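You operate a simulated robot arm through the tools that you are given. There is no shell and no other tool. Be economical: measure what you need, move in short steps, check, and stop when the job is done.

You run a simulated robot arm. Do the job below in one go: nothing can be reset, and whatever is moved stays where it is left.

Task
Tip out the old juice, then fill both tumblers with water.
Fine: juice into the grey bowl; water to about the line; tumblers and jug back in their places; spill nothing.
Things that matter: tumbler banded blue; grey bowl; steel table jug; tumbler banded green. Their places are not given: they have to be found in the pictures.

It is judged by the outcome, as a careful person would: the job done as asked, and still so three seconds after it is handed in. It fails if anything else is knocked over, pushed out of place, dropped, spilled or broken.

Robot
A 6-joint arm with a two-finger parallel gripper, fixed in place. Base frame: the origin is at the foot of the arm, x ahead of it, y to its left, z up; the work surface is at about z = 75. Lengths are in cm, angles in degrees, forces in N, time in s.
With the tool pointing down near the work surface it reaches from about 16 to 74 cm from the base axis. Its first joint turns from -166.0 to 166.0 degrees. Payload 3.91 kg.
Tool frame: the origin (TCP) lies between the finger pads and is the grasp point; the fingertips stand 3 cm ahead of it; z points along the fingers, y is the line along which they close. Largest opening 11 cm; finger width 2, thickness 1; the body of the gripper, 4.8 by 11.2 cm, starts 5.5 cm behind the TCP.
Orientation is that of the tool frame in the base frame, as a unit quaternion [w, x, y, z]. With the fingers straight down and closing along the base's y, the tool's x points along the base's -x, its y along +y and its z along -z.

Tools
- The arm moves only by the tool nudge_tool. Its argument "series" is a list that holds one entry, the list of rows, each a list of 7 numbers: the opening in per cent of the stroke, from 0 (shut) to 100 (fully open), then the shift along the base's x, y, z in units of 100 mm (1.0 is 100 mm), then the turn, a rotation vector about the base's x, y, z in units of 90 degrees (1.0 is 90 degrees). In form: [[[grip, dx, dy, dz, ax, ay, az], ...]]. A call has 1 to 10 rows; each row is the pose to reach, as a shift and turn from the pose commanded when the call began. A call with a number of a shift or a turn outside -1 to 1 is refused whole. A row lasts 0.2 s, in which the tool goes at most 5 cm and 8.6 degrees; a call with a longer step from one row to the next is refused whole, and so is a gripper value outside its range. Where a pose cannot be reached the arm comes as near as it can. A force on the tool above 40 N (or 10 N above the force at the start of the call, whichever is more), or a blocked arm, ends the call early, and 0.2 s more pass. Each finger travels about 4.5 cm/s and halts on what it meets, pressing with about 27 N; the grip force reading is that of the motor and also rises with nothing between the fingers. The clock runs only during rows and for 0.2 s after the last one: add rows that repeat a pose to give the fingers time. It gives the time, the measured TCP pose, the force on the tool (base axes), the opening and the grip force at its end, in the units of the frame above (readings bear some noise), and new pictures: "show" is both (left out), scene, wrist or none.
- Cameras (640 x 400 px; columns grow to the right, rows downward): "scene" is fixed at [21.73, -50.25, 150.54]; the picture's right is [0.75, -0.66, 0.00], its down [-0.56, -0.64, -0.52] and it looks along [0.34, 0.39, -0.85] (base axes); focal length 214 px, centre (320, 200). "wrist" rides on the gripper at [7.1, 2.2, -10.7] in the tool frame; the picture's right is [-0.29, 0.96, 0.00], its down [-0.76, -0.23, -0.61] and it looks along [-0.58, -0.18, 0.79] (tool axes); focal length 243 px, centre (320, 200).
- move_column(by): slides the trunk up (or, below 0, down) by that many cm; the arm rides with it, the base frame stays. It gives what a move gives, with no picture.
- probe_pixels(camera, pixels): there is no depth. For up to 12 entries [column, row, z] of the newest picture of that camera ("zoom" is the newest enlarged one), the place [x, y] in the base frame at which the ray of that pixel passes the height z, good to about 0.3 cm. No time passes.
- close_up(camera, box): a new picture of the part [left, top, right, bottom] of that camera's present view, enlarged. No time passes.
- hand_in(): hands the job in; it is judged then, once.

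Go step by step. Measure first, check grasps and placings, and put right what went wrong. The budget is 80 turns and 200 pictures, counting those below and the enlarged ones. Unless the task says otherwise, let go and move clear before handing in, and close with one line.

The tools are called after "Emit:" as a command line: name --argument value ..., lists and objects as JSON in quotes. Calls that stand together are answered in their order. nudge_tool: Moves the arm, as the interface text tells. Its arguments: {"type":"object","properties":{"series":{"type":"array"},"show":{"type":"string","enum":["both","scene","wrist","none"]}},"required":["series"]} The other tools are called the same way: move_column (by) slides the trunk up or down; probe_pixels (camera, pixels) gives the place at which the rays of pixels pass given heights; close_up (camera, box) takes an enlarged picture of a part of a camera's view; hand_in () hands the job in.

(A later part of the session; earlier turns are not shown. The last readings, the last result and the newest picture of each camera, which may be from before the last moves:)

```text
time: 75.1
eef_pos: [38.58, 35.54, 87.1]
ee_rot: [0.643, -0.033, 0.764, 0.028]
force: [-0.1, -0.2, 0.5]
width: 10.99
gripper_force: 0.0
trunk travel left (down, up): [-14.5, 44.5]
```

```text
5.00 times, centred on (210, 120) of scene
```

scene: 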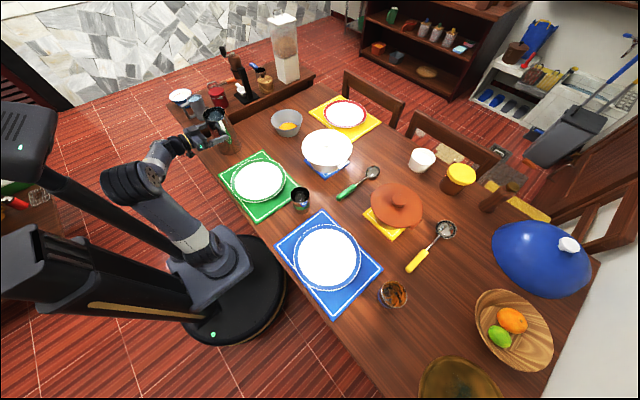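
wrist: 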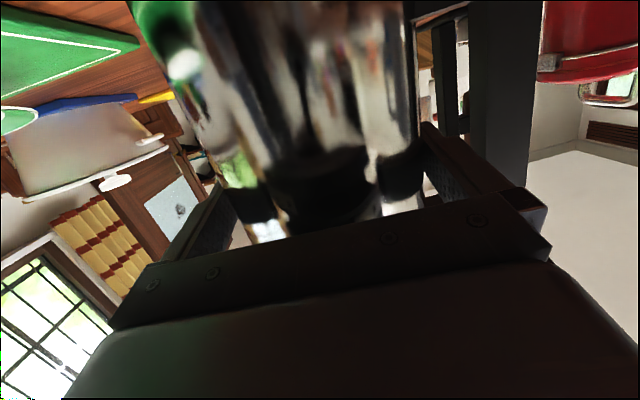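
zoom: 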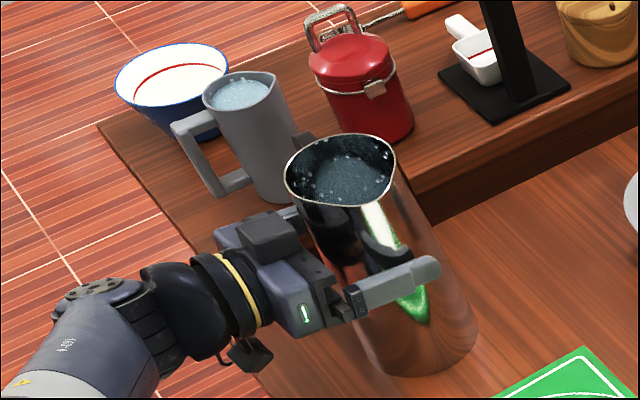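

No contact forces. Closing on the jug body with a long settle.

Emit:
nudge_tool --series '[[[80, 0, 0, 0, 0, 0, 0], [60, 0, 0, 0, 0, 0, 0], [40, 0, 0, 0, 0, 0, 0], [20, 0, 0, 0, 0, 0, 0], [10, 0, 0, 0, 0, 0, 0], [0, 0, 0, 0, 0, 0, 0], [0, 0, 0, 0, 0, 0, 0], [0, 0, 0, 0, 0, 0, 0], [0, 0, 0, 0, 0, 0, 0], [0, 0, 0, 0, 0, 0, 0]]]' --show "wrist"

Emit:
close_up --camera "scene" --box '[170, 80, 250, 160]'

```text
time: 77.3
eef_pos: [38.62, 35.59, 87.13]
ee_rot: [0.643, -0.033, 0.765, 0.028]
force: [-0.5, 4.5, 1.3]
width: 9.54
gripper_force: 26.9
trunk travel left (down, up): [-14.5, 44.5]
```

wrist: 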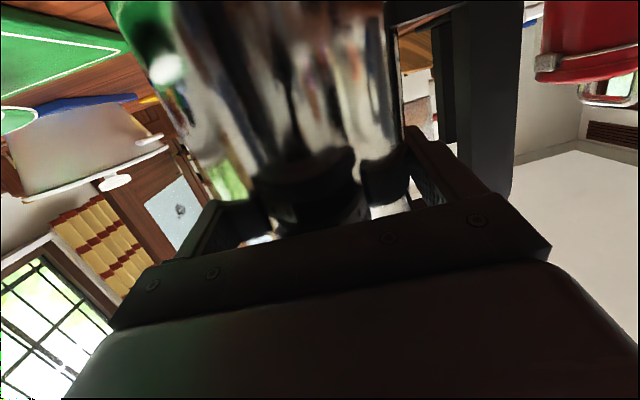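

```text
5.00 times, centred on (210, 120) of scene
```

zoom: 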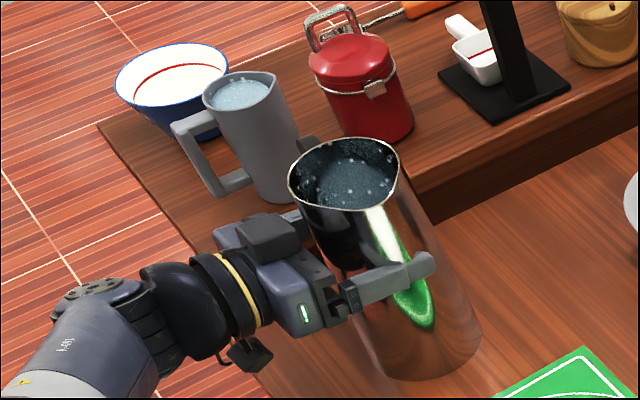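

Gripped at 9.54 cm with 27 N; the jug was centred by the fingers about 0.5 cm toward -y (I'll correct that on return). Test lift by 1.5 cm.

Emit:
nudge_tool --series '[[[0, 0, 0, 0.02, 0, 0, 0], [0, 0, 0, 0.05, 0, 0, 0], [0, 0, 0, 0.09, 0, 0, 0], [0, 0, 0, 0.13, 0, 0, 0], [0, 0, 0, 0.16, 0, 0, 0], [0, 0, 0, 0.16, 0, 0, 0], [0, 0, 0, 0.16, 0, 0, 0]]]' --show "wrist"

Emit:
close_up --camera "scene" --box '[170, 80, 250, 160]'

```text
time: 78.9
eef_pos: [38.78, 35.42, 88.69]
ee_rot: [0.642, -0.032, 0.765, 0.027]
force: [0.9, -0.2, -10.4]
width: 9.53
gripper_force: 27.3
trunk travel left (down, up): [-14.5, 44.5]
```

wrist: 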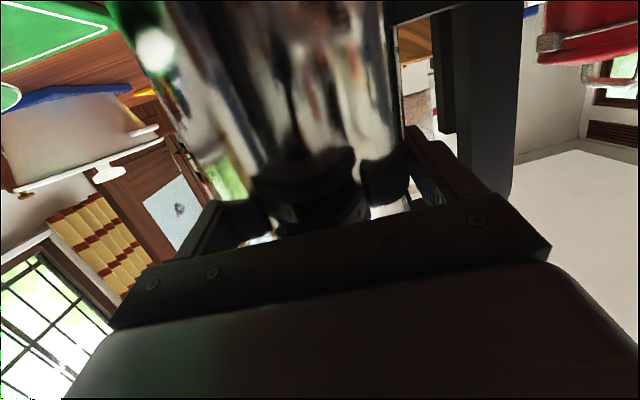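

```text
5.00 times, centred on (210, 120) of scene
```

zoom: 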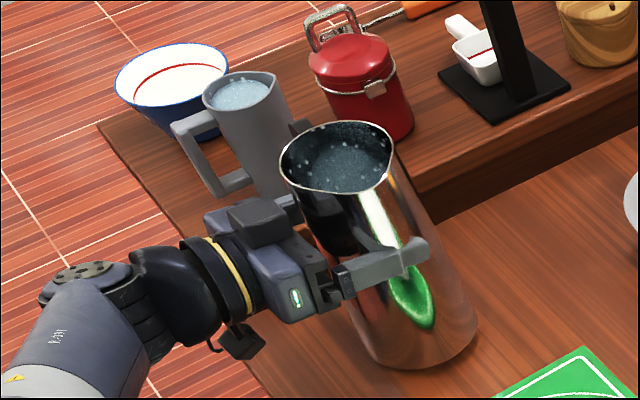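

Jug lifted cleanly: load ≈10.4 N, no slip. Raising with the trunk, then carrying level to beside the green tumbler with spout toward it.

Emit:
move_column --by 9.5

Emit:
nudge_tool --series '[[[0, 0.01, -0.08, 0, 0, 0, 0], [0, 0.03, -0.25, 0, 0, 0, 0], [0, 0.06, -0.45, 0, 0, 0, -0.005], [0, 0.08, -0.65, 0, 0, 0, -0.01], [0, 0.11, -0.85, 0, 0, 0, -0.014], [0, 0.13, -1.0, 0, 0, 0, -0.014]]]' --show "none"

Emit:
nudge_tool --series '[[[0, 0.03, -0.2, 0, 0, 0, 0], [0, 0.06, -0.4, 0, 0, 0, 0], [0, 0.09, -0.6, 0, 0, 0, -0.005], [0, 0.11, -0.8, 0, 0, 0, -0.01], [0, 0.13, -1.0, 0, 0, 0, -0.014]]]' --show "scene"

Emit:
nudge_tool --series '[[[0, 0.03, -0.2, 0, 0, 0, 0], [0, 0.06, -0.4, 0, 0, 0, 0], [0, 0.09, -0.6, 0, 0, 0, -0.005], [0, 0.11, -0.8, 0, 0, 0, -0.01], [0, 0.13, -1.0, 0, 0, 0, -0.014]]]' --show "none"

Emit:
nudge_tool --series '[[[0, 0.03, -0.2, 0, 0, 0, 0], [0, 0.06, -0.4, 0, 0, 0, 0], [0, 0.09, -0.6, 0, 0, 0, -0.005], [0, 0.11, -0.75, 0, 0, 0, -0.01], [0, 0.13, -0.85, 0, 0, 0, -0.014]]]' --show "both"

Emit:
close_up --camera "scene" --box '[240, 130, 340, 220]'

```text
time: 80.2
eef_pos: [38.72, 35.55, 98.28]
ee_rot: [0.642, -0.033, 0.766, 0.028]
force: [0.9, 0.4, -11.4]
width: 9.54
gripper_force: 26.7
trunk travel left (down, up): [-24.0, 35.0]
```

```text
time: 81.6
eef_pos: [40.07, 25.52, 98.25]
ee_rot: [0.643, -0.024, 0.765, 0.021]
force: [-0.1, 0.0, -12.0]
width: 9.54
gripper_force: 27.1
trunk travel left (down, up): [-24.0, 35.0]
```

```text
time: 82.8
eef_pos: [41.25, 15.46, 98.19]
ee_rot: [0.643, -0.016, 0.766, 0.014]
force: [-0.1, -0.4, -11.8]
width: 9.53
gripper_force: 26.4
trunk travel left (down, up): [-24.0, 35.0]
```

scene: 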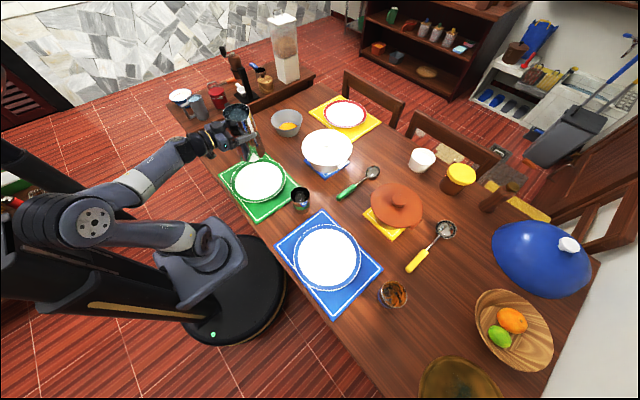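

```text
time: 84.0
eef_pos: [42.41, 8.38, 95.77]
ee_rot: [0.615, -0.044, 0.787, 0.022]
force: [-1.1, 0.2, -12.1]
width: 9.52
gripper_force: 26.5
trunk travel left (down, up): [-24.0, 35.0]
```

```text
time: 84.5
eef_pos: [41.59, 10.68, 94.33]
ee_rot: [0.601, -0.093, 0.791, 0.062]
force: [0.6, 0.8, -9.2]
width: 9.48
gripper_force: 27.3
trunk travel left (down, up): [-24.0, 35.0]
stopped in row 2: the arm was blocked; the commanded pose is now the measured one
```

scene: 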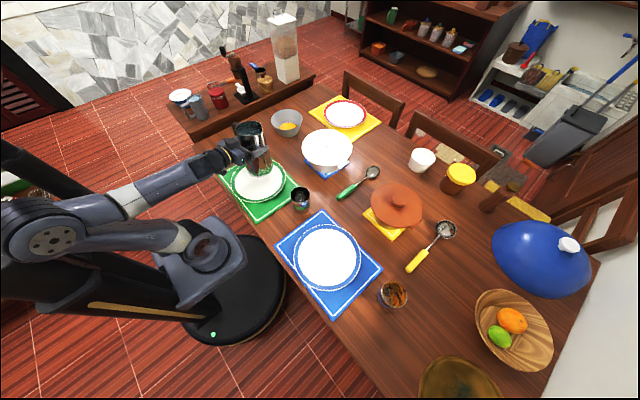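
wrist: 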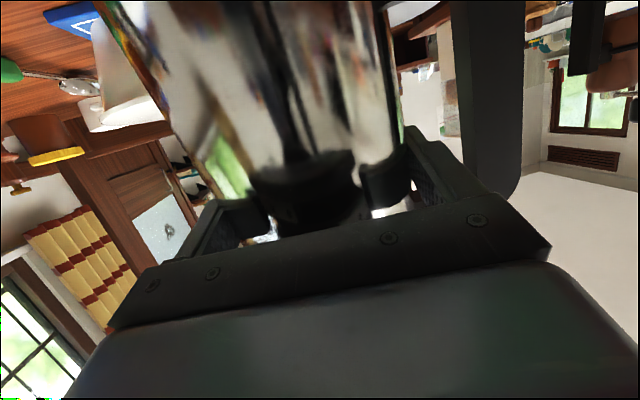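

```text
4.44 times, centred on (290, 175) of scene
```

zoom: 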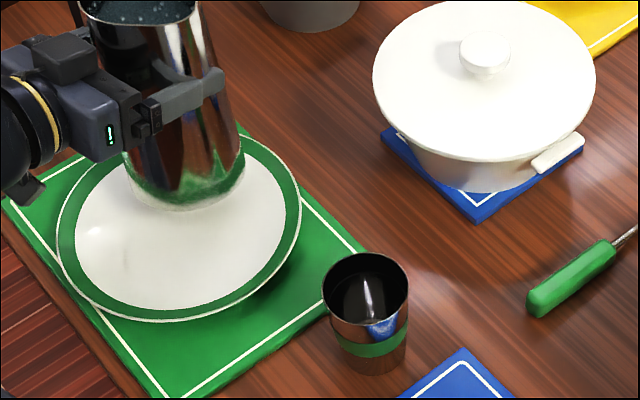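

The arm jammed near its inner limit while folded (no spill; jug leaned about 6°). Raising the tool relative to the shoulder should help, so I'll lift, correct the orientation, and drop the trunk.

Emit:
nudge_tool --series '[[[0, 0, 0, 0.1, 0, 0, 0], [0, 0, 0, 0.25, 0.002, -0.01, -0.02], [0, 0, 0, 0.4, 0.005, -0.02, -0.045], [0, 0, 0, 0.55, 0.008, -0.03, -0.07], [0, 0, 0, 0.7, 0.011, -0.042, -0.095], [0, 0, 0, 0.85, 0.014, -0.053, -0.12], [0, 0, 0, 1.0, 0.016, -0.062, -0.14]]]' --show "none"

Emit:
move_column --by -10

Emit:
nudge_tool --series '[[[0, 0, 0, 0.2, 0, 0, 0], [0, 0, 0, 0.4, 0, 0, 0], [0, 0, 0, 0.6, 0, 0, 0], [0, 0, 0, 0.8, 0, 0, 0], [0, 0, 0, 1.0, 0, 0, 0]]]' --show "none"

Emit:
move_column --by -6

Emit:
nudge_tool --series '[[[0, 0, 0, 0, 0, 0, 0]]]'

```text
time: 86.1
eef_pos: [42.65, 10.8, 103.51]
ee_rot: [0.64, -0.004, 0.768, -0.009]
force: [-0.5, -1.2, -13.0]
width: 9.35
gripper_force: 27.2
trunk travel left (down, up): [-24.0, 35.0]
```

```text
time: 87.4
eef_pos: [42.63, 11.3, 93.62]
ee_rot: [0.641, -0.007, 0.767, -0.004]
force: [0.3, -0.8, -11.9]
width: 9.33
gripper_force: 27.0
trunk travel left (down, up): [-14.0, 45.0]
```

```text
time: 88.6
eef_pos: [43.05, 11.55, 103.4]
ee_rot: [0.639, -0.009, 0.769, -0.005]
force: [0.1, 0.9, -11.0]
width: 9.33
gripper_force: 27.2
trunk travel left (down, up): [-14.0, 45.0]
```

```text
time: 89.6
eef_pos: [43.47, 11.49, 97.26]
ee_rot: [0.638, -0.008, 0.77, -0.005]
force: [1.5, -0.2, -11.2]
width: 9.31
gripper_force: 26.4
trunk travel left (down, up): [-8.0, 51.0]
```

```text
time: 90.0
eef_pos: [43.43, 11.49, 97.35]
ee_rot: [0.638, -0.008, 0.77, -0.006]
force: [-0.2, -0.1, -11.2]
width: 9.3
gripper_force: 26.8
trunk travel left (down, up): [-8.0, 51.0]
```

scene: 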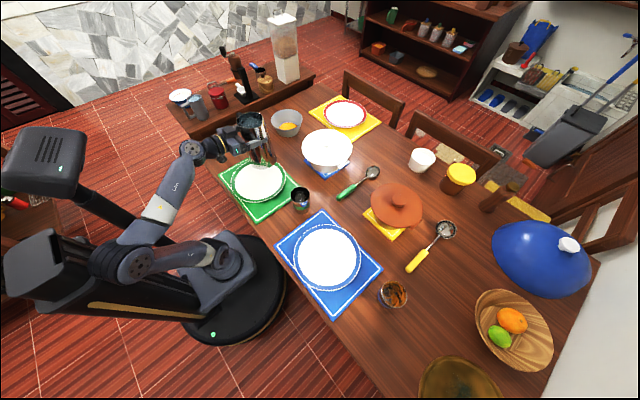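
wrist: 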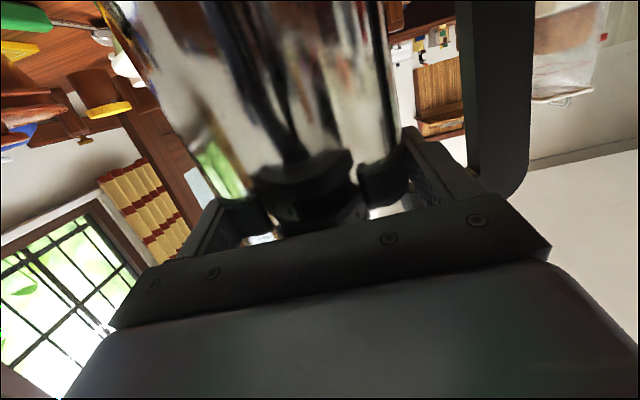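

Width drifted from 9.54 to 9.30, so the jug may have shifted in the grip. I'll inspect.

Emit:
close_up --camera "scene" --box '[200, 90, 310, 220]'

Emit:
nudge_tool --series '[[[0, 0, 0, 0, 0, 0, 0], [0, 0, 0, 0, 0, 0, 0], [0, 0, 0, 0, 0, 0, 0]]]' --show "none"

```text
3.08 times, centred on (255, 155) of scene
```

zoom: 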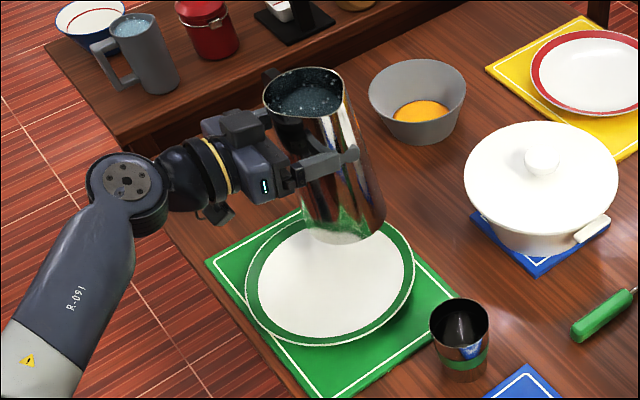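

```text
time: 90.8
eef_pos: [43.42, 11.52, 97.2]
ee_rot: [0.639, -0.008, 0.769, -0.005]
force: [0.1, 0.5, -11.4]
width: 9.28
gripper_force: 27.0
trunk travel left (down, up): [-8.0, 51.0]
```

The jug is upright; it only twisted about 5° in the grip and shows no vertical slip. The arm seems near a limit at this close radius, so I'll test a small move to see how it tracks.

Emit:
nudge_tool --series '[[[0, 0, -0.1, 0, 0, 0, 0], [0, 0, -0.2, 0, 0, 0, 0], [0, 0, -0.3, 0, 0, 0, 0], [0, 0, -0.4, 0, 0, 0, 0], [0, 0, -0.5, 0, 0, 0, 0], [0, 0, -0.5, 0, 0, 0, 0]]]' --show "scene"

Emit:
probe_pixels --camera "scene" --pixels '[[326.8, 146, 85], [302, 147, 85], [352, 149, 85], [326.8, 167, 85], [326, 170, 75]]'

```text
time: 91.8
eef_pos: [42.91, 14.57, 95.23]
ee_rot: [0.616, -0.077, 0.783, 0.04]
force: [1.1, -0.8, -11.0]
width: 9.29
gripper_force: 27.0
trunk travel left (down, up): [-8.0, 51.0]
stopped in row 4: the arm was blocked; the commanded pose is now the measured one
```

scene: 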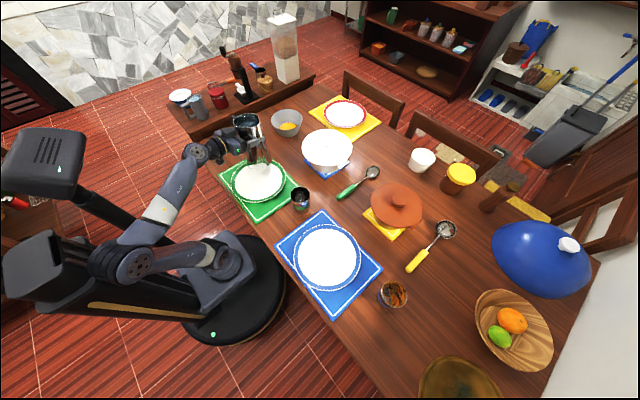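

```text
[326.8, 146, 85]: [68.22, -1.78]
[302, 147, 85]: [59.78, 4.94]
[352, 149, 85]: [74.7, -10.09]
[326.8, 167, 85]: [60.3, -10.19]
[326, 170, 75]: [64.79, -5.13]
```

Still blocked: the folded elbow is evidently meeting the trunk when the wrist is close in. I'll move outward where the arm is extended, restore orientation there, and drop the trunk to its lowest.

Emit:
nudge_tool --series '[[[0, 0.1, 0, 0.08, 0, 0, 0], [0, 0.25, 0, 0.2, 0, 0, 0], [0, 0.45, 0, 0.35, 0, 0, 0], [0, 0.65, 0, 0.5, 0, 0, 0], [0, 0.85, 0, 0.6, 0, 0, 0], [0, 0.95, 0, 0.65, 0, 0, 0]]]' --show "none"

Emit:
nudge_tool --series '[[[0, 0, 0, 0.15, 0.005, -0.009, -0.02], [0, 0, 0, 0.3, 0.01, -0.018, -0.045], [0, 0, 0, 0.45, 0.015, -0.027, -0.07], [0, 0, 0, 0.6, 0.019, -0.035, -0.09], [0, 0, 0, 0.7, 0.023, -0.042, -0.103]]]' --show "none"

Emit:
move_column --by -7.5

Emit:
nudge_tool --series '[[[0, 0, 0, 0, 0, 0, 0], [0, 0, 0, 0, 0, 0, 0]]]'

Emit:
close_up --camera "scene" --box '[200, 90, 340, 200]'

```text
time: 93.2
eef_pos: [52.21, 14.53, 102.27]
ee_rot: [0.621, -0.075, 0.779, 0.04]
force: [0.1, -0.5, -11.5]
width: 9.3
gripper_force: 27.1
trunk travel left (down, up): [-8.0, 51.0]
```

```text
time: 94.4
eef_pos: [52.26, 14.5, 109.45]
ee_rot: [0.649, -0.002, 0.761, 0.002]
force: [0.7, -0.1, -12.1]
width: 9.32
gripper_force: 26.7
trunk travel left (down, up): [-8.0, 51.0]
```

```text
time: 95.5
eef_pos: [52.28, 14.57, 101.88]
ee_rot: [0.649, -0.003, 0.761, 0.003]
force: [0.0, 0.0, -11.1]
width: 9.29
gripper_force: 27.3
trunk travel left (down, up): [-0.5, 58.5]
```

```text
time: 96.1
eef_pos: [52.32, 14.58, 101.9]
ee_rot: [0.648, -0.003, 0.761, 0.002]
force: [-0.3, 0.2, -12.1]
width: 9.32
gripper_force: 26.9
trunk travel left (down, up): [-0.5, 58.5]
```

scene: 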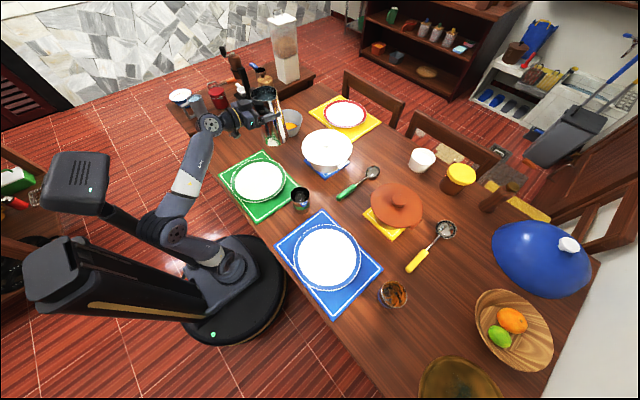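
wrist: 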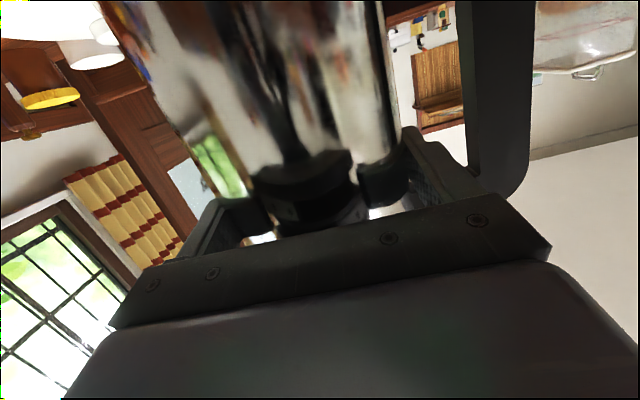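

```text
3.64 times, centred on (270, 145) of scene
```

zoom: 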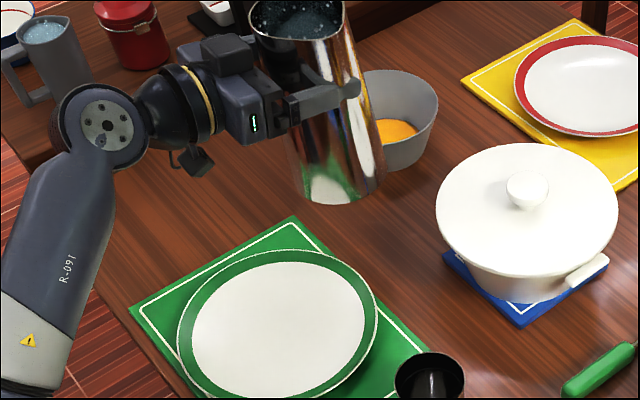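

Now the arm tracks accurately with the elbow clear. Moving in toward the green tumbler with heading turning to -22°.

Emit:
nudge_tool --series '[[[0, -0.01, -0.1, 0, 0, 0, -0.01], [0, -0.02, -0.28, 0, 0, 0, -0.03], [0, -0.04, -0.46, 0, 0, 0, -0.06], [0, -0.05, -0.64, 0, 0, 0, -0.08], [0, -0.07, -0.82, 0, 0, 0, -0.1], [0, -0.08, -0.96, 0, 0, 0, -0.122]]]' --show "none"

Emit:
nudge_tool --series '[[[0, -0.02, -0.18, 0, 0, 0, -0.02], [0, -0.04, -0.36, 0, 0, 0, -0.045], [0, -0.07, -0.54, 0, 0, 0, -0.07], [0, -0.1, -0.7, 0, 0, 0, -0.095], [0, -0.12, -0.85, 0, 0, 0, -0.122]]]'

Emit:
close_up --camera "scene" --box '[220, 100, 360, 220]'

```text
time: 97.5
eef_pos: [51.46, 4.99, 101.95]
ee_rot: [0.646, 0.07, 0.758, -0.06]
force: [0.1, 0.6, -11.9]
width: 9.33
gripper_force: 27.1
trunk travel left (down, up): [-0.5, 58.5]
```

```text
time: 98.7
eef_pos: [50.21, -3.64, 101.95]
ee_rot: [0.638, 0.143, 0.747, -0.122]
force: [-0.3, -0.1, -10.6]
width: 9.3
gripper_force: 26.5
trunk travel left (down, up): [-0.5, 58.5]
```

scene: 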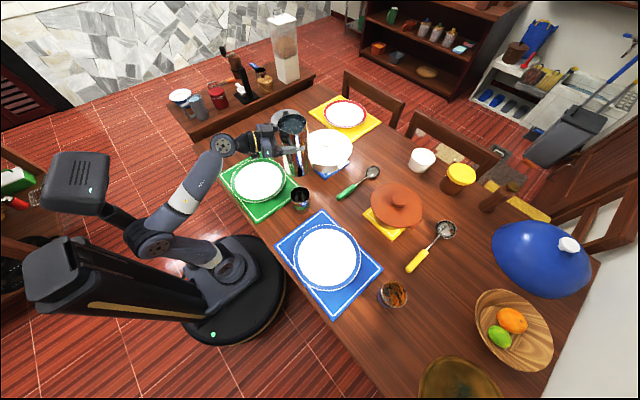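
wrist: 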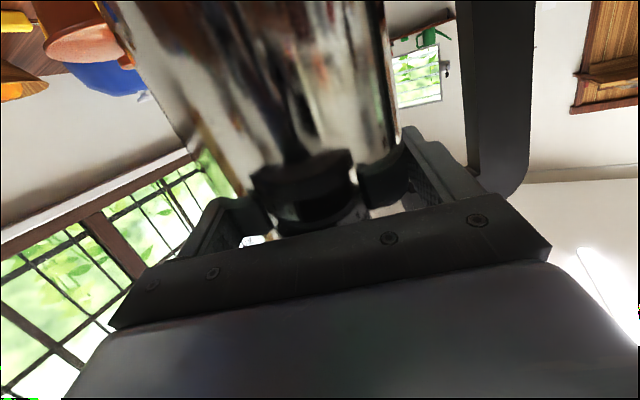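

```text
3.33 times, centred on (290, 160) of scene
```

zoom: 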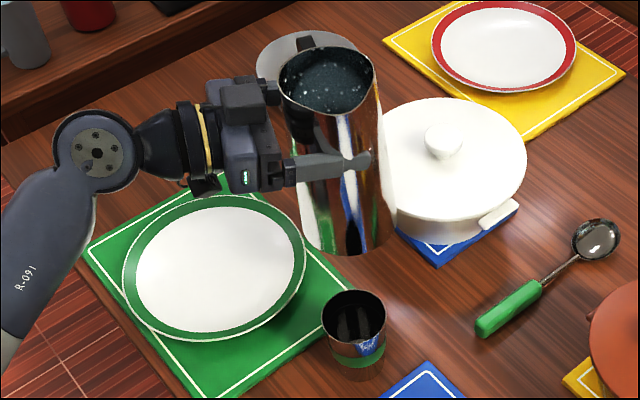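

Good: heading -22°, position holds. I'll zoom on the jug rim to locate the spout tip and check its height.

Emit:
close_up --camera "scene" --box '[268, 105, 318, 140]'

Emit:
probe_pixels --camera "scene" --pixels '[[292.1, 124.6, 108], [292.1, 124.6, 109], [292.1, 124.6, 110], [301, 176, 90], [301, 172, 90]]'

```text
11.43 times, centred on (293, 122) of scene
```

zoom: 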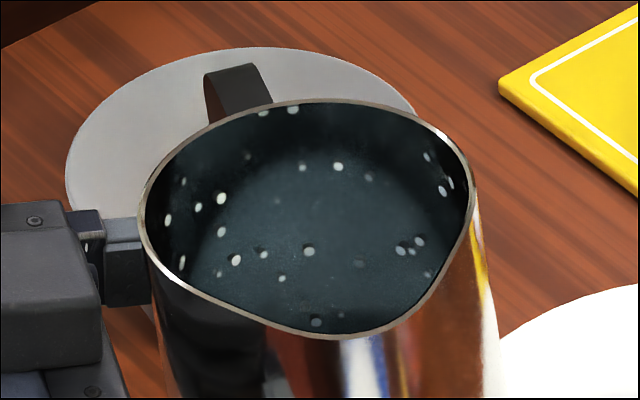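

```text
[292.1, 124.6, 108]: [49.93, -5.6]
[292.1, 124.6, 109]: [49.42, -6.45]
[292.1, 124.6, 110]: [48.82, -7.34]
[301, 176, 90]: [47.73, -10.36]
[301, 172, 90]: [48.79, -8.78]
```

The jug has settled about 2.7 cm lower in the grip (rim now ~4.3 cm above the TCP), stable since. With that geometry, the TCP should be at about (46.3,-6.7) for the spout to sit over the green tumbler; moving there at height.

Emit:
nudge_tool --series '[[[0, -0.06, -0.05, 0, 0, 0, 0], [0, -0.13, -0.1, 0, 0, 0, 0], [0, -0.21, -0.16, 0, 0, 0, 0], [0, -0.3, -0.23, 0, 0, 0, 0], [0, -0.37, -0.28, 0, 0, 0, 0], [0, -0.39, -0.3, 0, 0, 0, 0]]]' --show "none"

Emit:
nudge_tool --series '[[[0, 0, 0, 0, 0.053, -0.016, 0], [0, 0, 0, 0, 0.106, -0.032, 0], [0, 0, 0, 0, 0.159, -0.049, 0], [0, 0, 0, 0, 0.212, -0.065, 0], [0, 0, 0, 0, 0.265, -0.081, 0], [0, 0, 0, 0, 0.319, -0.097, 0]]]'

Emit:
close_up --camera "scene" --box '[220, 100, 360, 220]'

```text
time: 100.1
eef_pos: [46.41, -6.6, 101.92]
ee_rot: [0.638, 0.142, 0.747, -0.121]
force: [0.1, 0.3, -12.1]
width: 9.32
gripper_force: 27.0
trunk travel left (down, up): [-0.5, 58.5]
```

```text
time: 101.5
eef_pos: [46.42, -6.59, 101.86]
ee_rot: [0.636, 0.306, 0.704, 0.078]
force: [0.4, -0.5, -12.0]
width: 9.3
gripper_force: 27.1
trunk travel left (down, up): [-0.5, 58.5]
```

scene: 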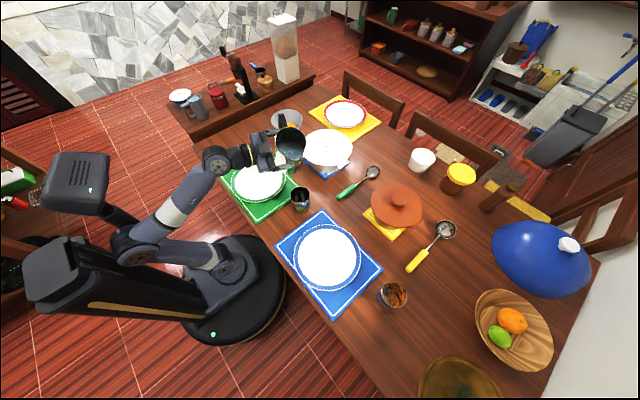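
wrist: 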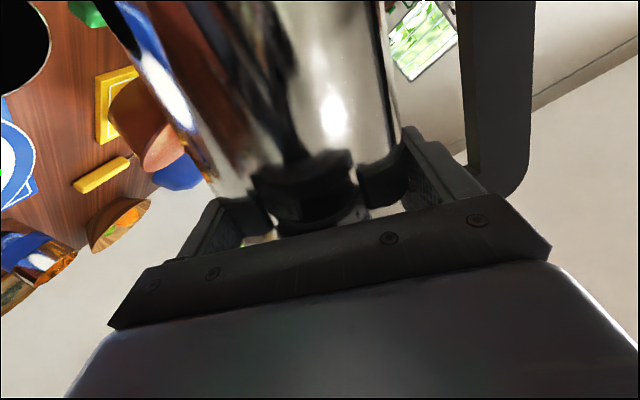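

```text
3.33 times, centred on (290, 160) of scene
```

zoom: 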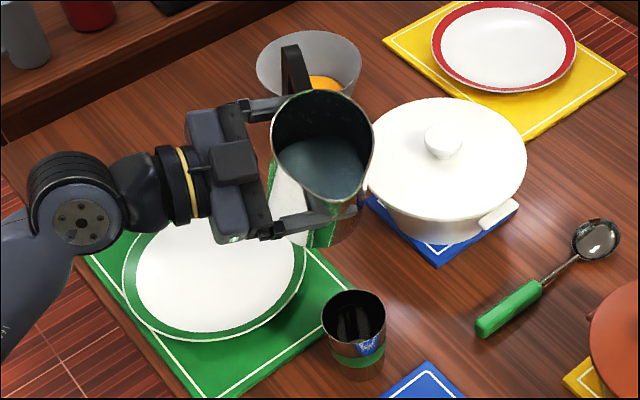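

The jug follows rigidly at 30° and the spout at zoom (345,205) points to the tumbler. Zooming to see how near the water is to the lip before lowering.

Emit:
close_up --camera "scene" --box '[262, 118, 312, 150]'

Emit:
nudge_tool --series '[[[0, 0, 0, -0.12, 0, 0, 0], [0, 0, 0, -0.25, 0, 0, 0], [0, 0, 0, -0.4, 0, 0, 0], [0, 0, 0, -0.5, 0, 0, 0], [0, 0, 0, -0.5, 0, 0, 0]]]' --show "scene"

Emit:
close_up --camera "scene" --box '[260, 120, 340, 220]'

```text
12.50 times, centred on (287, 134) of scene
```

zoom: 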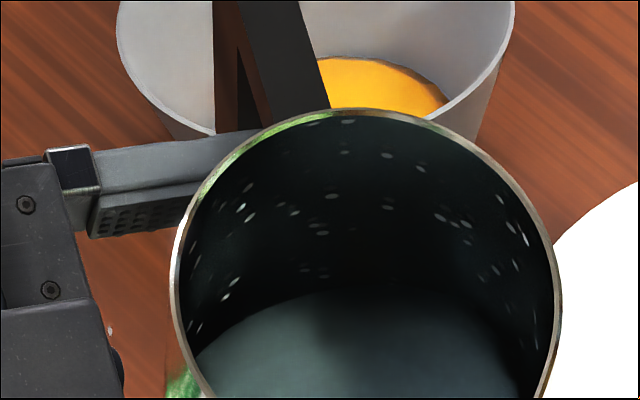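

```text
time: 102.7
eef_pos: [46.28, -6.57, 96.91]
ee_rot: [0.637, 0.304, 0.704, 0.078]
force: [-0.2, -0.2, -10.9]
width: 9.29
gripper_force: 26.9
trunk travel left (down, up): [-0.5, 58.5]
```

scene: 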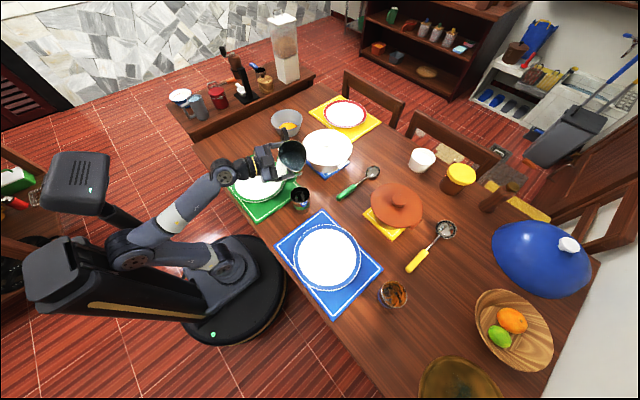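

```text
4.00 times, centred on (300, 170) of scene
```

zoom: 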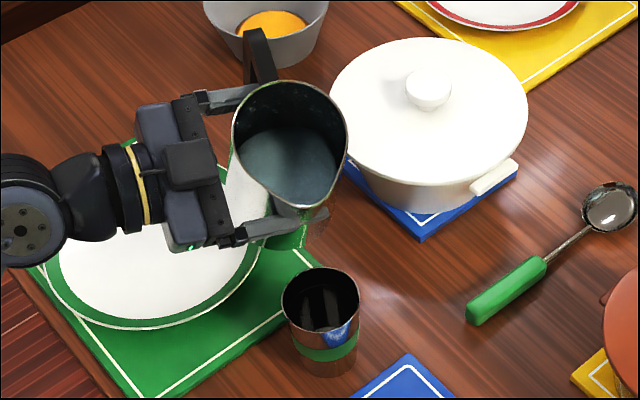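

Spout tip is at zoom (303,205) = px (295.8,171.3) pointing at the tumbler (322,300). Let me probe the lip's actual position, and zoom on the water line.

Emit:
probe_pixels --camera "scene" --pixels '[[295.8, 171.3, 97], [295.8, 171.3, 98], [295.8, 171.3, 99], [300.3, 195, 84]]'

Emit:
close_up --camera "scene" --box '[276, 138, 316, 178]'

```text
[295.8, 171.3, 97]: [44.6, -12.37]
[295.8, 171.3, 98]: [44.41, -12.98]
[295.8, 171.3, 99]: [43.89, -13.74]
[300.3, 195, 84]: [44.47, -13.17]
```

```text
10.00 times, centred on (296, 158) of scene
```

zoom: 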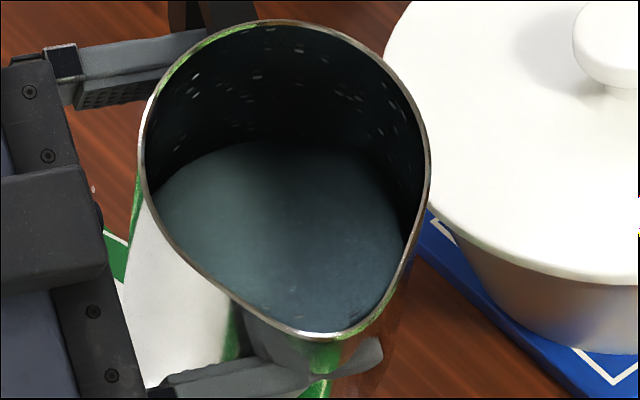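

The lip sits right over the tumbler centre (44.4,-13.0) and the water is just below the lip, so pouring will begin around 35–40°. I'll lower to z≈94.5, shift back about 1 cm, and tilt slowly to 36°.

Emit:
nudge_tool --series '[[[0, 0.03, 0.04, -0.1, 0, 0, 0], [0, 0.06, 0.08, -0.2, 0, 0, 0], [0, 0.06, 0.08, -0.24, 0, 0, 0], [0, 0.06, 0.08, -0.24, 0.021, -0.0065, 0], [0, 0.06, 0.08, -0.24, 0.042, -0.013, 0], [0, 0.06, 0.08, -0.24, 0.064, -0.0195, 0], [0, 0.06, 0.08, -0.24, 0.064, -0.0195, 0]]]' --show "scene"

Emit:
close_up --camera "scene" --box '[270, 140, 334, 216]'

```text
time: 104.3
eef_pos: [46.94, -5.86, 94.51]
ee_rot: [0.631, 0.335, 0.689, 0.118]
force: [-0.1, 0.2, -11.5]
width: 9.32
gripper_force: 26.6
trunk travel left (down, up): [-0.5, 58.5]
```

scene: 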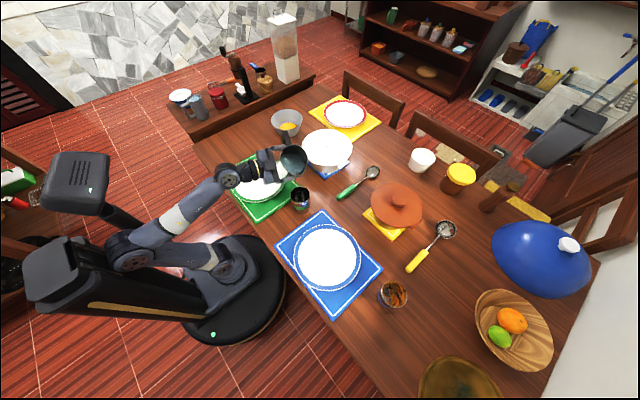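

```text
5.26 times, centred on (302, 178) of scene
```

zoom: 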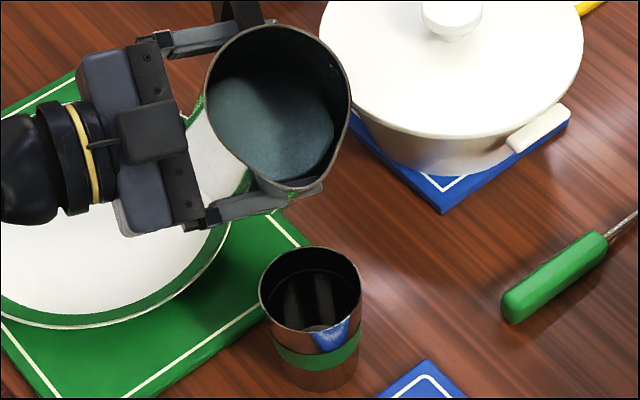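

Not pouring yet at 36°. Continuing in small tilt steps.

Emit:
nudge_tool --series '[[[0, 0, 0, 0, 0.014, -0.0043, 0], [0, 0, 0, 0, 0.028, -0.0087, 0], [0, 0, 0, 0, 0.0425, -0.013, 0], [0, 0, 0, 0, 0.0425, -0.013, 0]]]' --show "scene"

Emit:
close_up --camera "scene" --box '[270, 140, 334, 216]'

Emit:
nudge_tool --series '[[[0, 0, 0, 0, 0.014, -0.0043, 0], [0, 0, 0, 0, 0.028, -0.0087, 0], [0, 0, 0, 0, 0.0425, -0.013, 0], [0, 0, 0, 0, 0.0425, -0.013, 0]]]' --show "scene"

Emit:
close_up --camera "scene" --box '[270, 140, 334, 216]'

```text
time: 105.3
eef_pos: [46.93, -5.83, 94.53]
ee_rot: [0.626, 0.355, 0.679, 0.144]
force: [0.2, -0.6, -11.5]
width: 9.33
gripper_force: 27.3
trunk travel left (down, up): [-0.5, 58.5]
```

scene: 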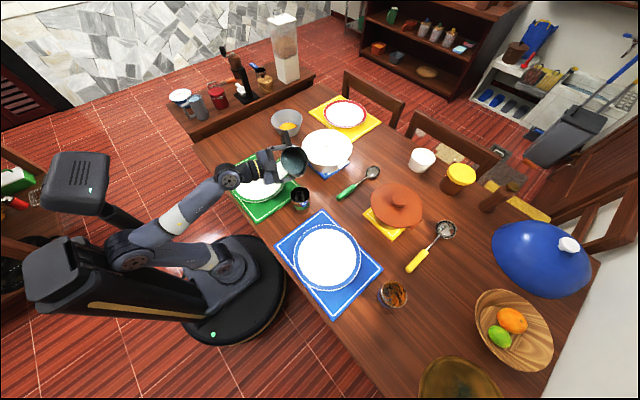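

```text
5.26 times, centred on (302, 178) of scene
```

zoom: 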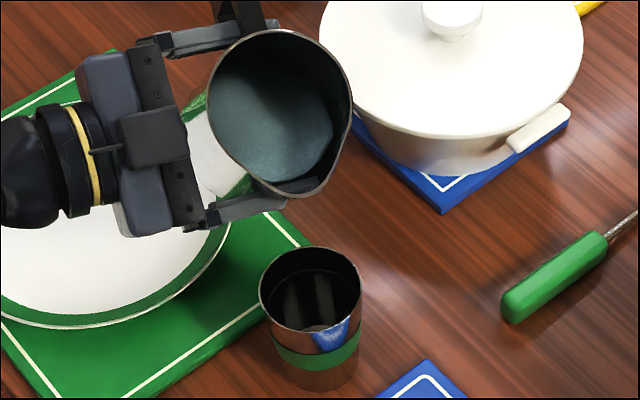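

```text
time: 106.3
eef_pos: [47.02, -5.87, 94.54]
ee_rot: [0.621, 0.375, 0.667, 0.17]
force: [0.1, 0.5, -12.1]
width: 9.3
gripper_force: 27.6
trunk travel left (down, up): [-0.5, 58.5]
```

scene: 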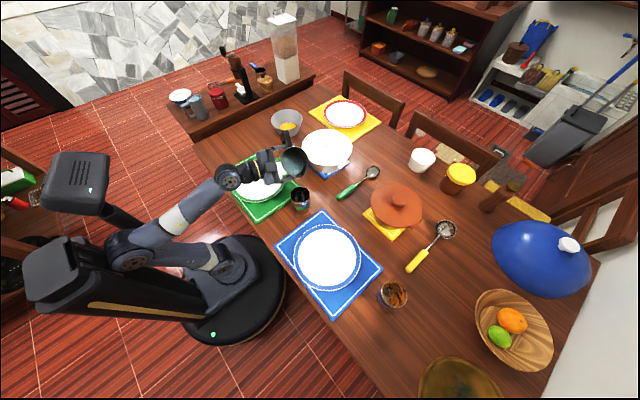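

```text
5.26 times, centred on (302, 178) of scene
```

zoom: 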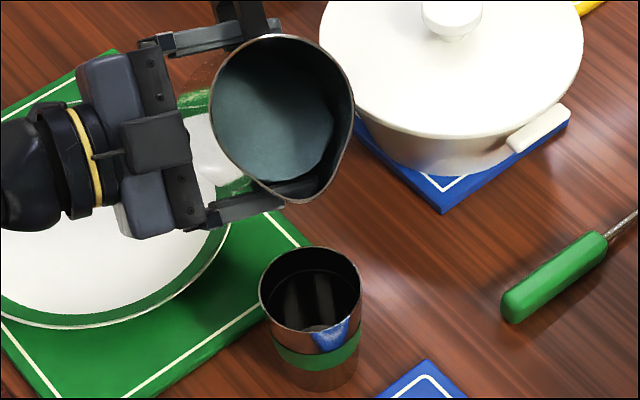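

Water is still below the lip at 44°. Lowering about 2.3 cm while tilting on to 54°.

Emit:
nudge_tool --series '[[[0, 0, -0.01, -0.05, 0.021, -0.0065, 0], [0, 0, -0.02, -0.12, 0.042, -0.013, 0], [0, -0.01, -0.03, -0.18, 0.064, -0.0195, 0], [0, -0.01, -0.03, -0.23, 0.085, -0.026, 0], [0, -0.01, -0.03, -0.23, 0.106, -0.0325, 0], [0, -0.01, -0.03, -0.23, 0.106, -0.0325, 0]]]' --show "scene"

Emit:
close_up --camera "scene" --box '[270, 140, 334, 216]'

```text
time: 107.7
eef_pos: [47.45, -6.31, 91.69]
ee_rot: [0.601, 0.422, 0.637, 0.235]
force: [0.2, 0.7, -11.3]
width: 9.3
gripper_force: 26.8
trunk travel left (down, up): [-0.5, 58.5]
```

scene: 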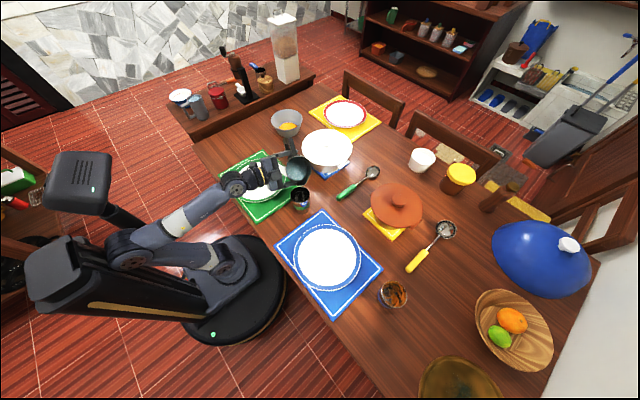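

```text
5.26 times, centred on (302, 178) of scene
```

zoom: 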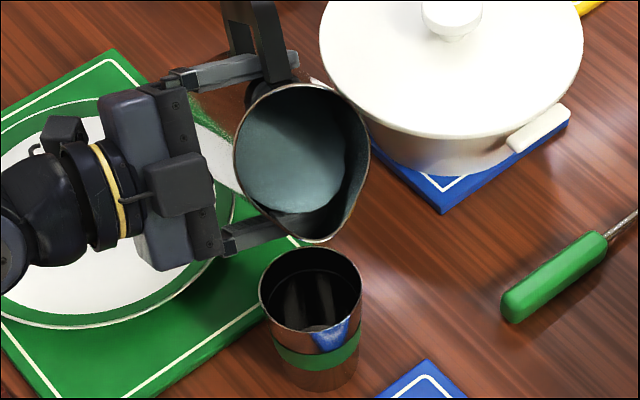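

The arm shows about 0.6 cm of position error here, so I won't go lower. Probing the lip position relative to the tumbler.

Emit:
probe_pixels --camera "scene" --pixels '[[301.4, 185.6, 89.5], [301.4, 185.6, 90.5], [300.6, 193.6, 84]]'

Emit:
nudge_tool --series '[[[0, 0, 0, 0.05, 0, 0, 0], [0, 0, 0, 0.1, 0, 0, 0], [0, 0, 0, 0.1, 0, 0, 0]]]' --show "none"

```text
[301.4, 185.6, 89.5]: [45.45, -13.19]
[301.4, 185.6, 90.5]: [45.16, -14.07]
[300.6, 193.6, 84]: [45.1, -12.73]
```

```text
time: 108.5
eef_pos: [47.21, -6.28, 92.8]
ee_rot: [0.602, 0.422, 0.636, 0.233]
force: [-0.5, -0.1, -12.6]
width: 9.3
gripper_force: 27.8
trunk travel left (down, up): [-0.5, 58.5]
```

The lip is about 0.8 cm off in +x. A yaw of -8° about the TCP puts it on (44.7,-12.8) and also relieves the arm; doing that.

Emit:
nudge_tool --series '[[[0, 0.01, 0, 0, 0, 0, -0.022], [0, 0.02, 0, 0, 0, 0, -0.045], [0, 0.03, 0.01, 0, 0, 0, -0.067], [0, 0.03, 0.01, 0, 0, 0, -0.089], [0, 0.03, 0.01, 0, 0, 0, -0.089]]]' --show "scene"

Emit:
close_up --camera "scene" --box '[270, 140, 334, 216]'

```text
time: 109.7
eef_pos: [47.15, -5.98, 93.08]
ee_rot: [0.619, 0.464, 0.604, 0.192]
force: [0.6, 0.7, -11.6]
width: 9.31
gripper_force: 27.4
trunk travel left (down, up): [-0.5, 58.5]
```

scene: 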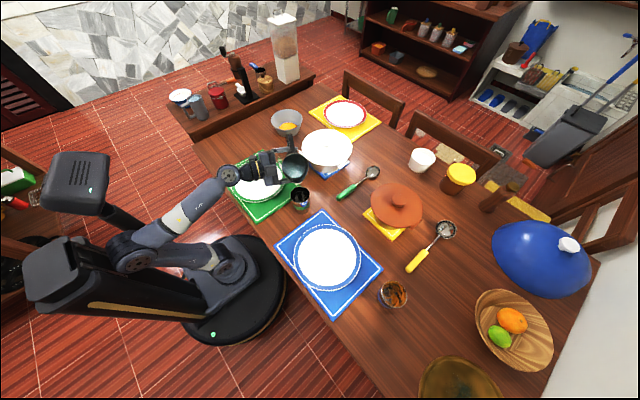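

```text
5.26 times, centred on (302, 178) of scene
```

zoom: 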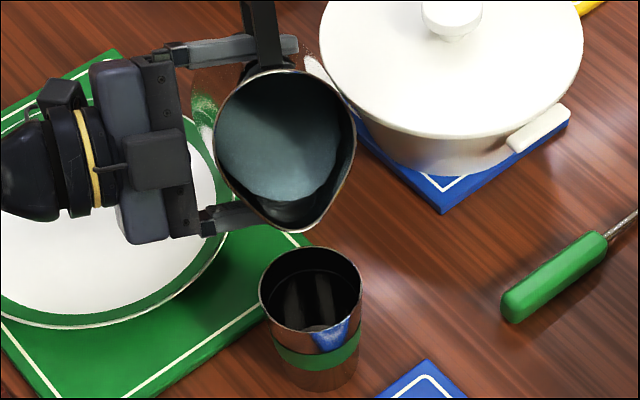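

Lip is now at about (44.4,-12.7), just inside the tumbler's centre. Tilting on in small steps with checks.

Emit:
nudge_tool --series '[[[0, 0, 0, 0, 0.0134, -0.0063, 0], [0, 0, 0, 0, 0.0268, -0.0125, 0], [0, 0, 0, 0, 0.0402, -0.0188, 0], [0, 0, 0, 0, 0.0402, -0.0188, 0]]]' --show "none"

Emit:
close_up --camera "scene" --box '[270, 140, 334, 216]'

Emit:
nudge_tool --series '[[[0, 0, 0, 0, 0.0134, -0.0063, 0], [0, 0, 0, 0, 0.0268, -0.0125, 0], [0, 0, 0, 0, 0.0302, -0.0141, 0], [0, 0, 0, 0, 0.0302, -0.0141, 0]]]' --show "none"

Emit:
close_up --camera "scene" --box '[270, 140, 334, 216]'

```text
time: 110.7
eef_pos: [47.07, -6.07, 93.22]
ee_rot: [0.613, 0.48, 0.588, 0.218]
force: [-0.2, 0.9, -11.5]
width: 9.29
gripper_force: 27.2
trunk travel left (down, up): [-0.5, 58.5]
```

```text
5.26 times, centred on (302, 178) of scene
```

zoom: 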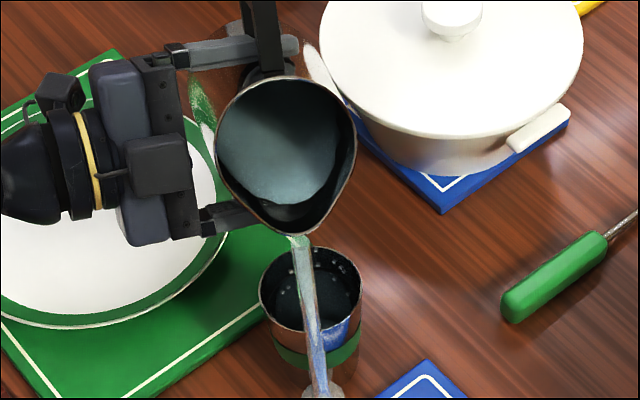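

```text
time: 111.7
eef_pos: [47.14, -5.96, 93.26]
ee_rot: [0.608, 0.492, 0.576, 0.237]
force: [-0.9, -0.1, -10.2]
width: 9.29
gripper_force: 27.2
trunk travel left (down, up): [-0.5, 58.5]
```

```text
5.26 times, centred on (302, 178) of scene
```

zoom: 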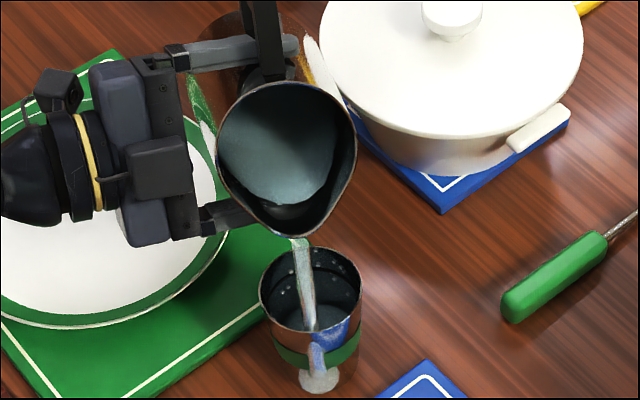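

The stream may be overshooting the front of the tumbler. No time passes while looking, so I'll zoom in before acting.

Emit:
close_up --camera "scene" --box '[286, 180, 318, 216]'

```text
11.11 times, centred on (302, 198) of scene
```

zoom: 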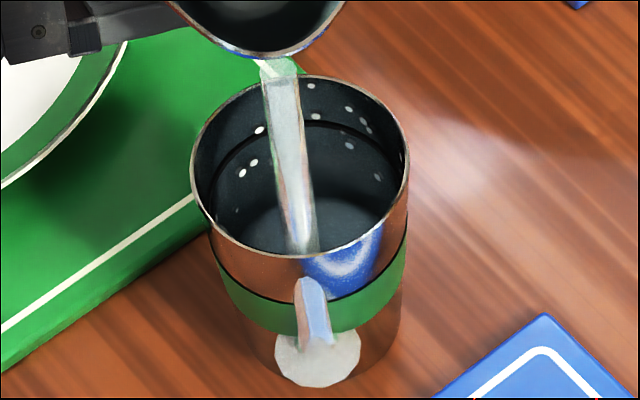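

The parabola seems to graze the front wall. I'll immediately back the lip off by 1.5 cm while tilting back 12° to stop the flow, then inspect for spills.

Emit:
nudge_tool --series '[[[0, 0.06, 0.14, 0, -0.07, 0.033, 0], [0, 0.06, 0.14, 0, -0.12, 0.056, 0], [0, 0.06, 0.14, 0, -0.12, 0.056, 0]]]' --show "scene"

Emit:
close_up --camera "scene" --box '[280, 170, 330, 220]'

```text
time: 112.5
eef_pos: [47.72, -4.62, 93.15]
ee_rot: [0.627, 0.442, 0.622, 0.16]
force: [0.7, 1.0, -11.0]
width: 9.33
gripper_force: 26.8
trunk travel left (down, up): [-0.5, 58.5]
```

scene: 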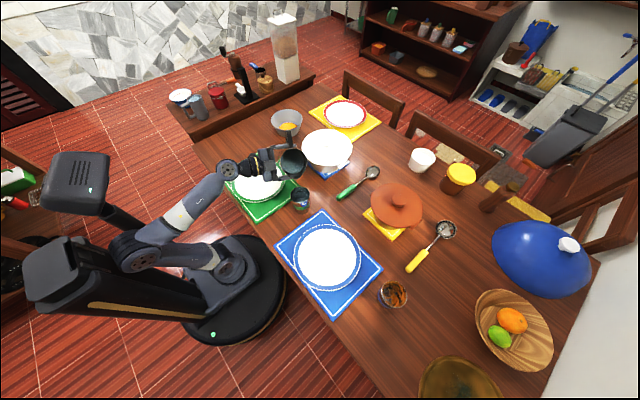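

```text
8.00 times, centred on (305, 195) of scene
```

zoom: 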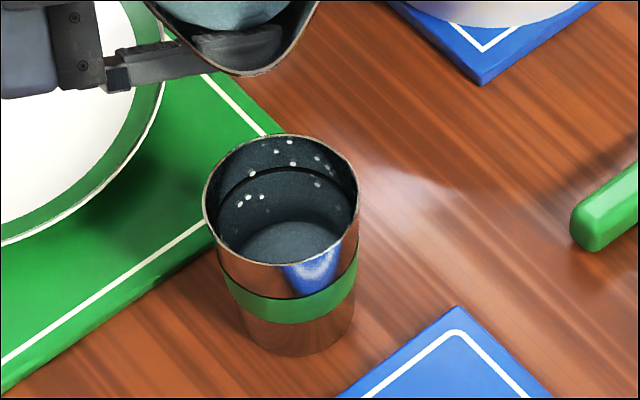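

Table is dry: everything went in, about a third full. With the lip now 2.3 cm short of centre, I'll resume to the same tilt for a moment.

Emit:
nudge_tool --series '[[[0, -0.01, -0.03, 0, 0.06, -0.028, 0], [0, -0.01, -0.03, 0, 0.1, -0.047, 0], [0, -0.01, -0.03, 0, 0.12, -0.056, 0]]]' --show "none"

Emit:
close_up --camera "scene" --box '[280, 170, 330, 220]'

```text
time: 113.3
eef_pos: [47.64, -4.84, 93.14]
ee_rot: [0.609, 0.492, 0.576, 0.238]
force: [0.3, -0.3, -10.0]
width: 9.35
gripper_force: 26.9
trunk travel left (down, up): [-0.5, 58.5]
```

```text
8.00 times, centred on (305, 195) of scene
```

zoom: 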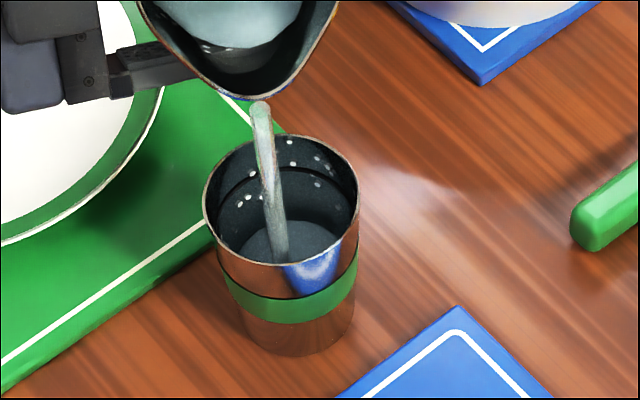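

Stream lands mid-tumbler. Tilting another 2° and holding briefly.

Emit:
nudge_tool --series '[[[0, 0, 0, 0, 0.01, -0.0047, 0], [0, 0, 0, 0, 0.02, -0.0094, 0], [0, 0, 0, 0, 0.02, -0.0094, 0], [0, 0, 0, 0, 0.02, -0.0094, 0]]]' --show "none"

Emit:
close_up --camera "scene" --box '[280, 170, 330, 220]'

```text
time: 114.3
eef_pos: [47.73, -4.83, 93.2]
ee_rot: [0.605, 0.499, 0.568, 0.249]
force: [0.2, 0.6, -10.6]
width: 9.31
gripper_force: 27.1
trunk travel left (down, up): [-0.5, 58.5]
```

```text
8.00 times, centred on (305, 195) of scene
```

zoom: 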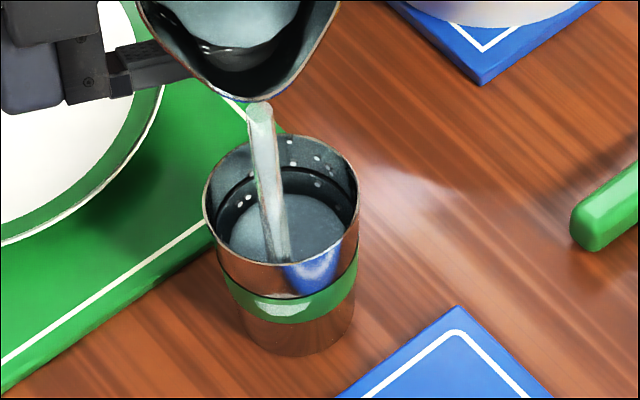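

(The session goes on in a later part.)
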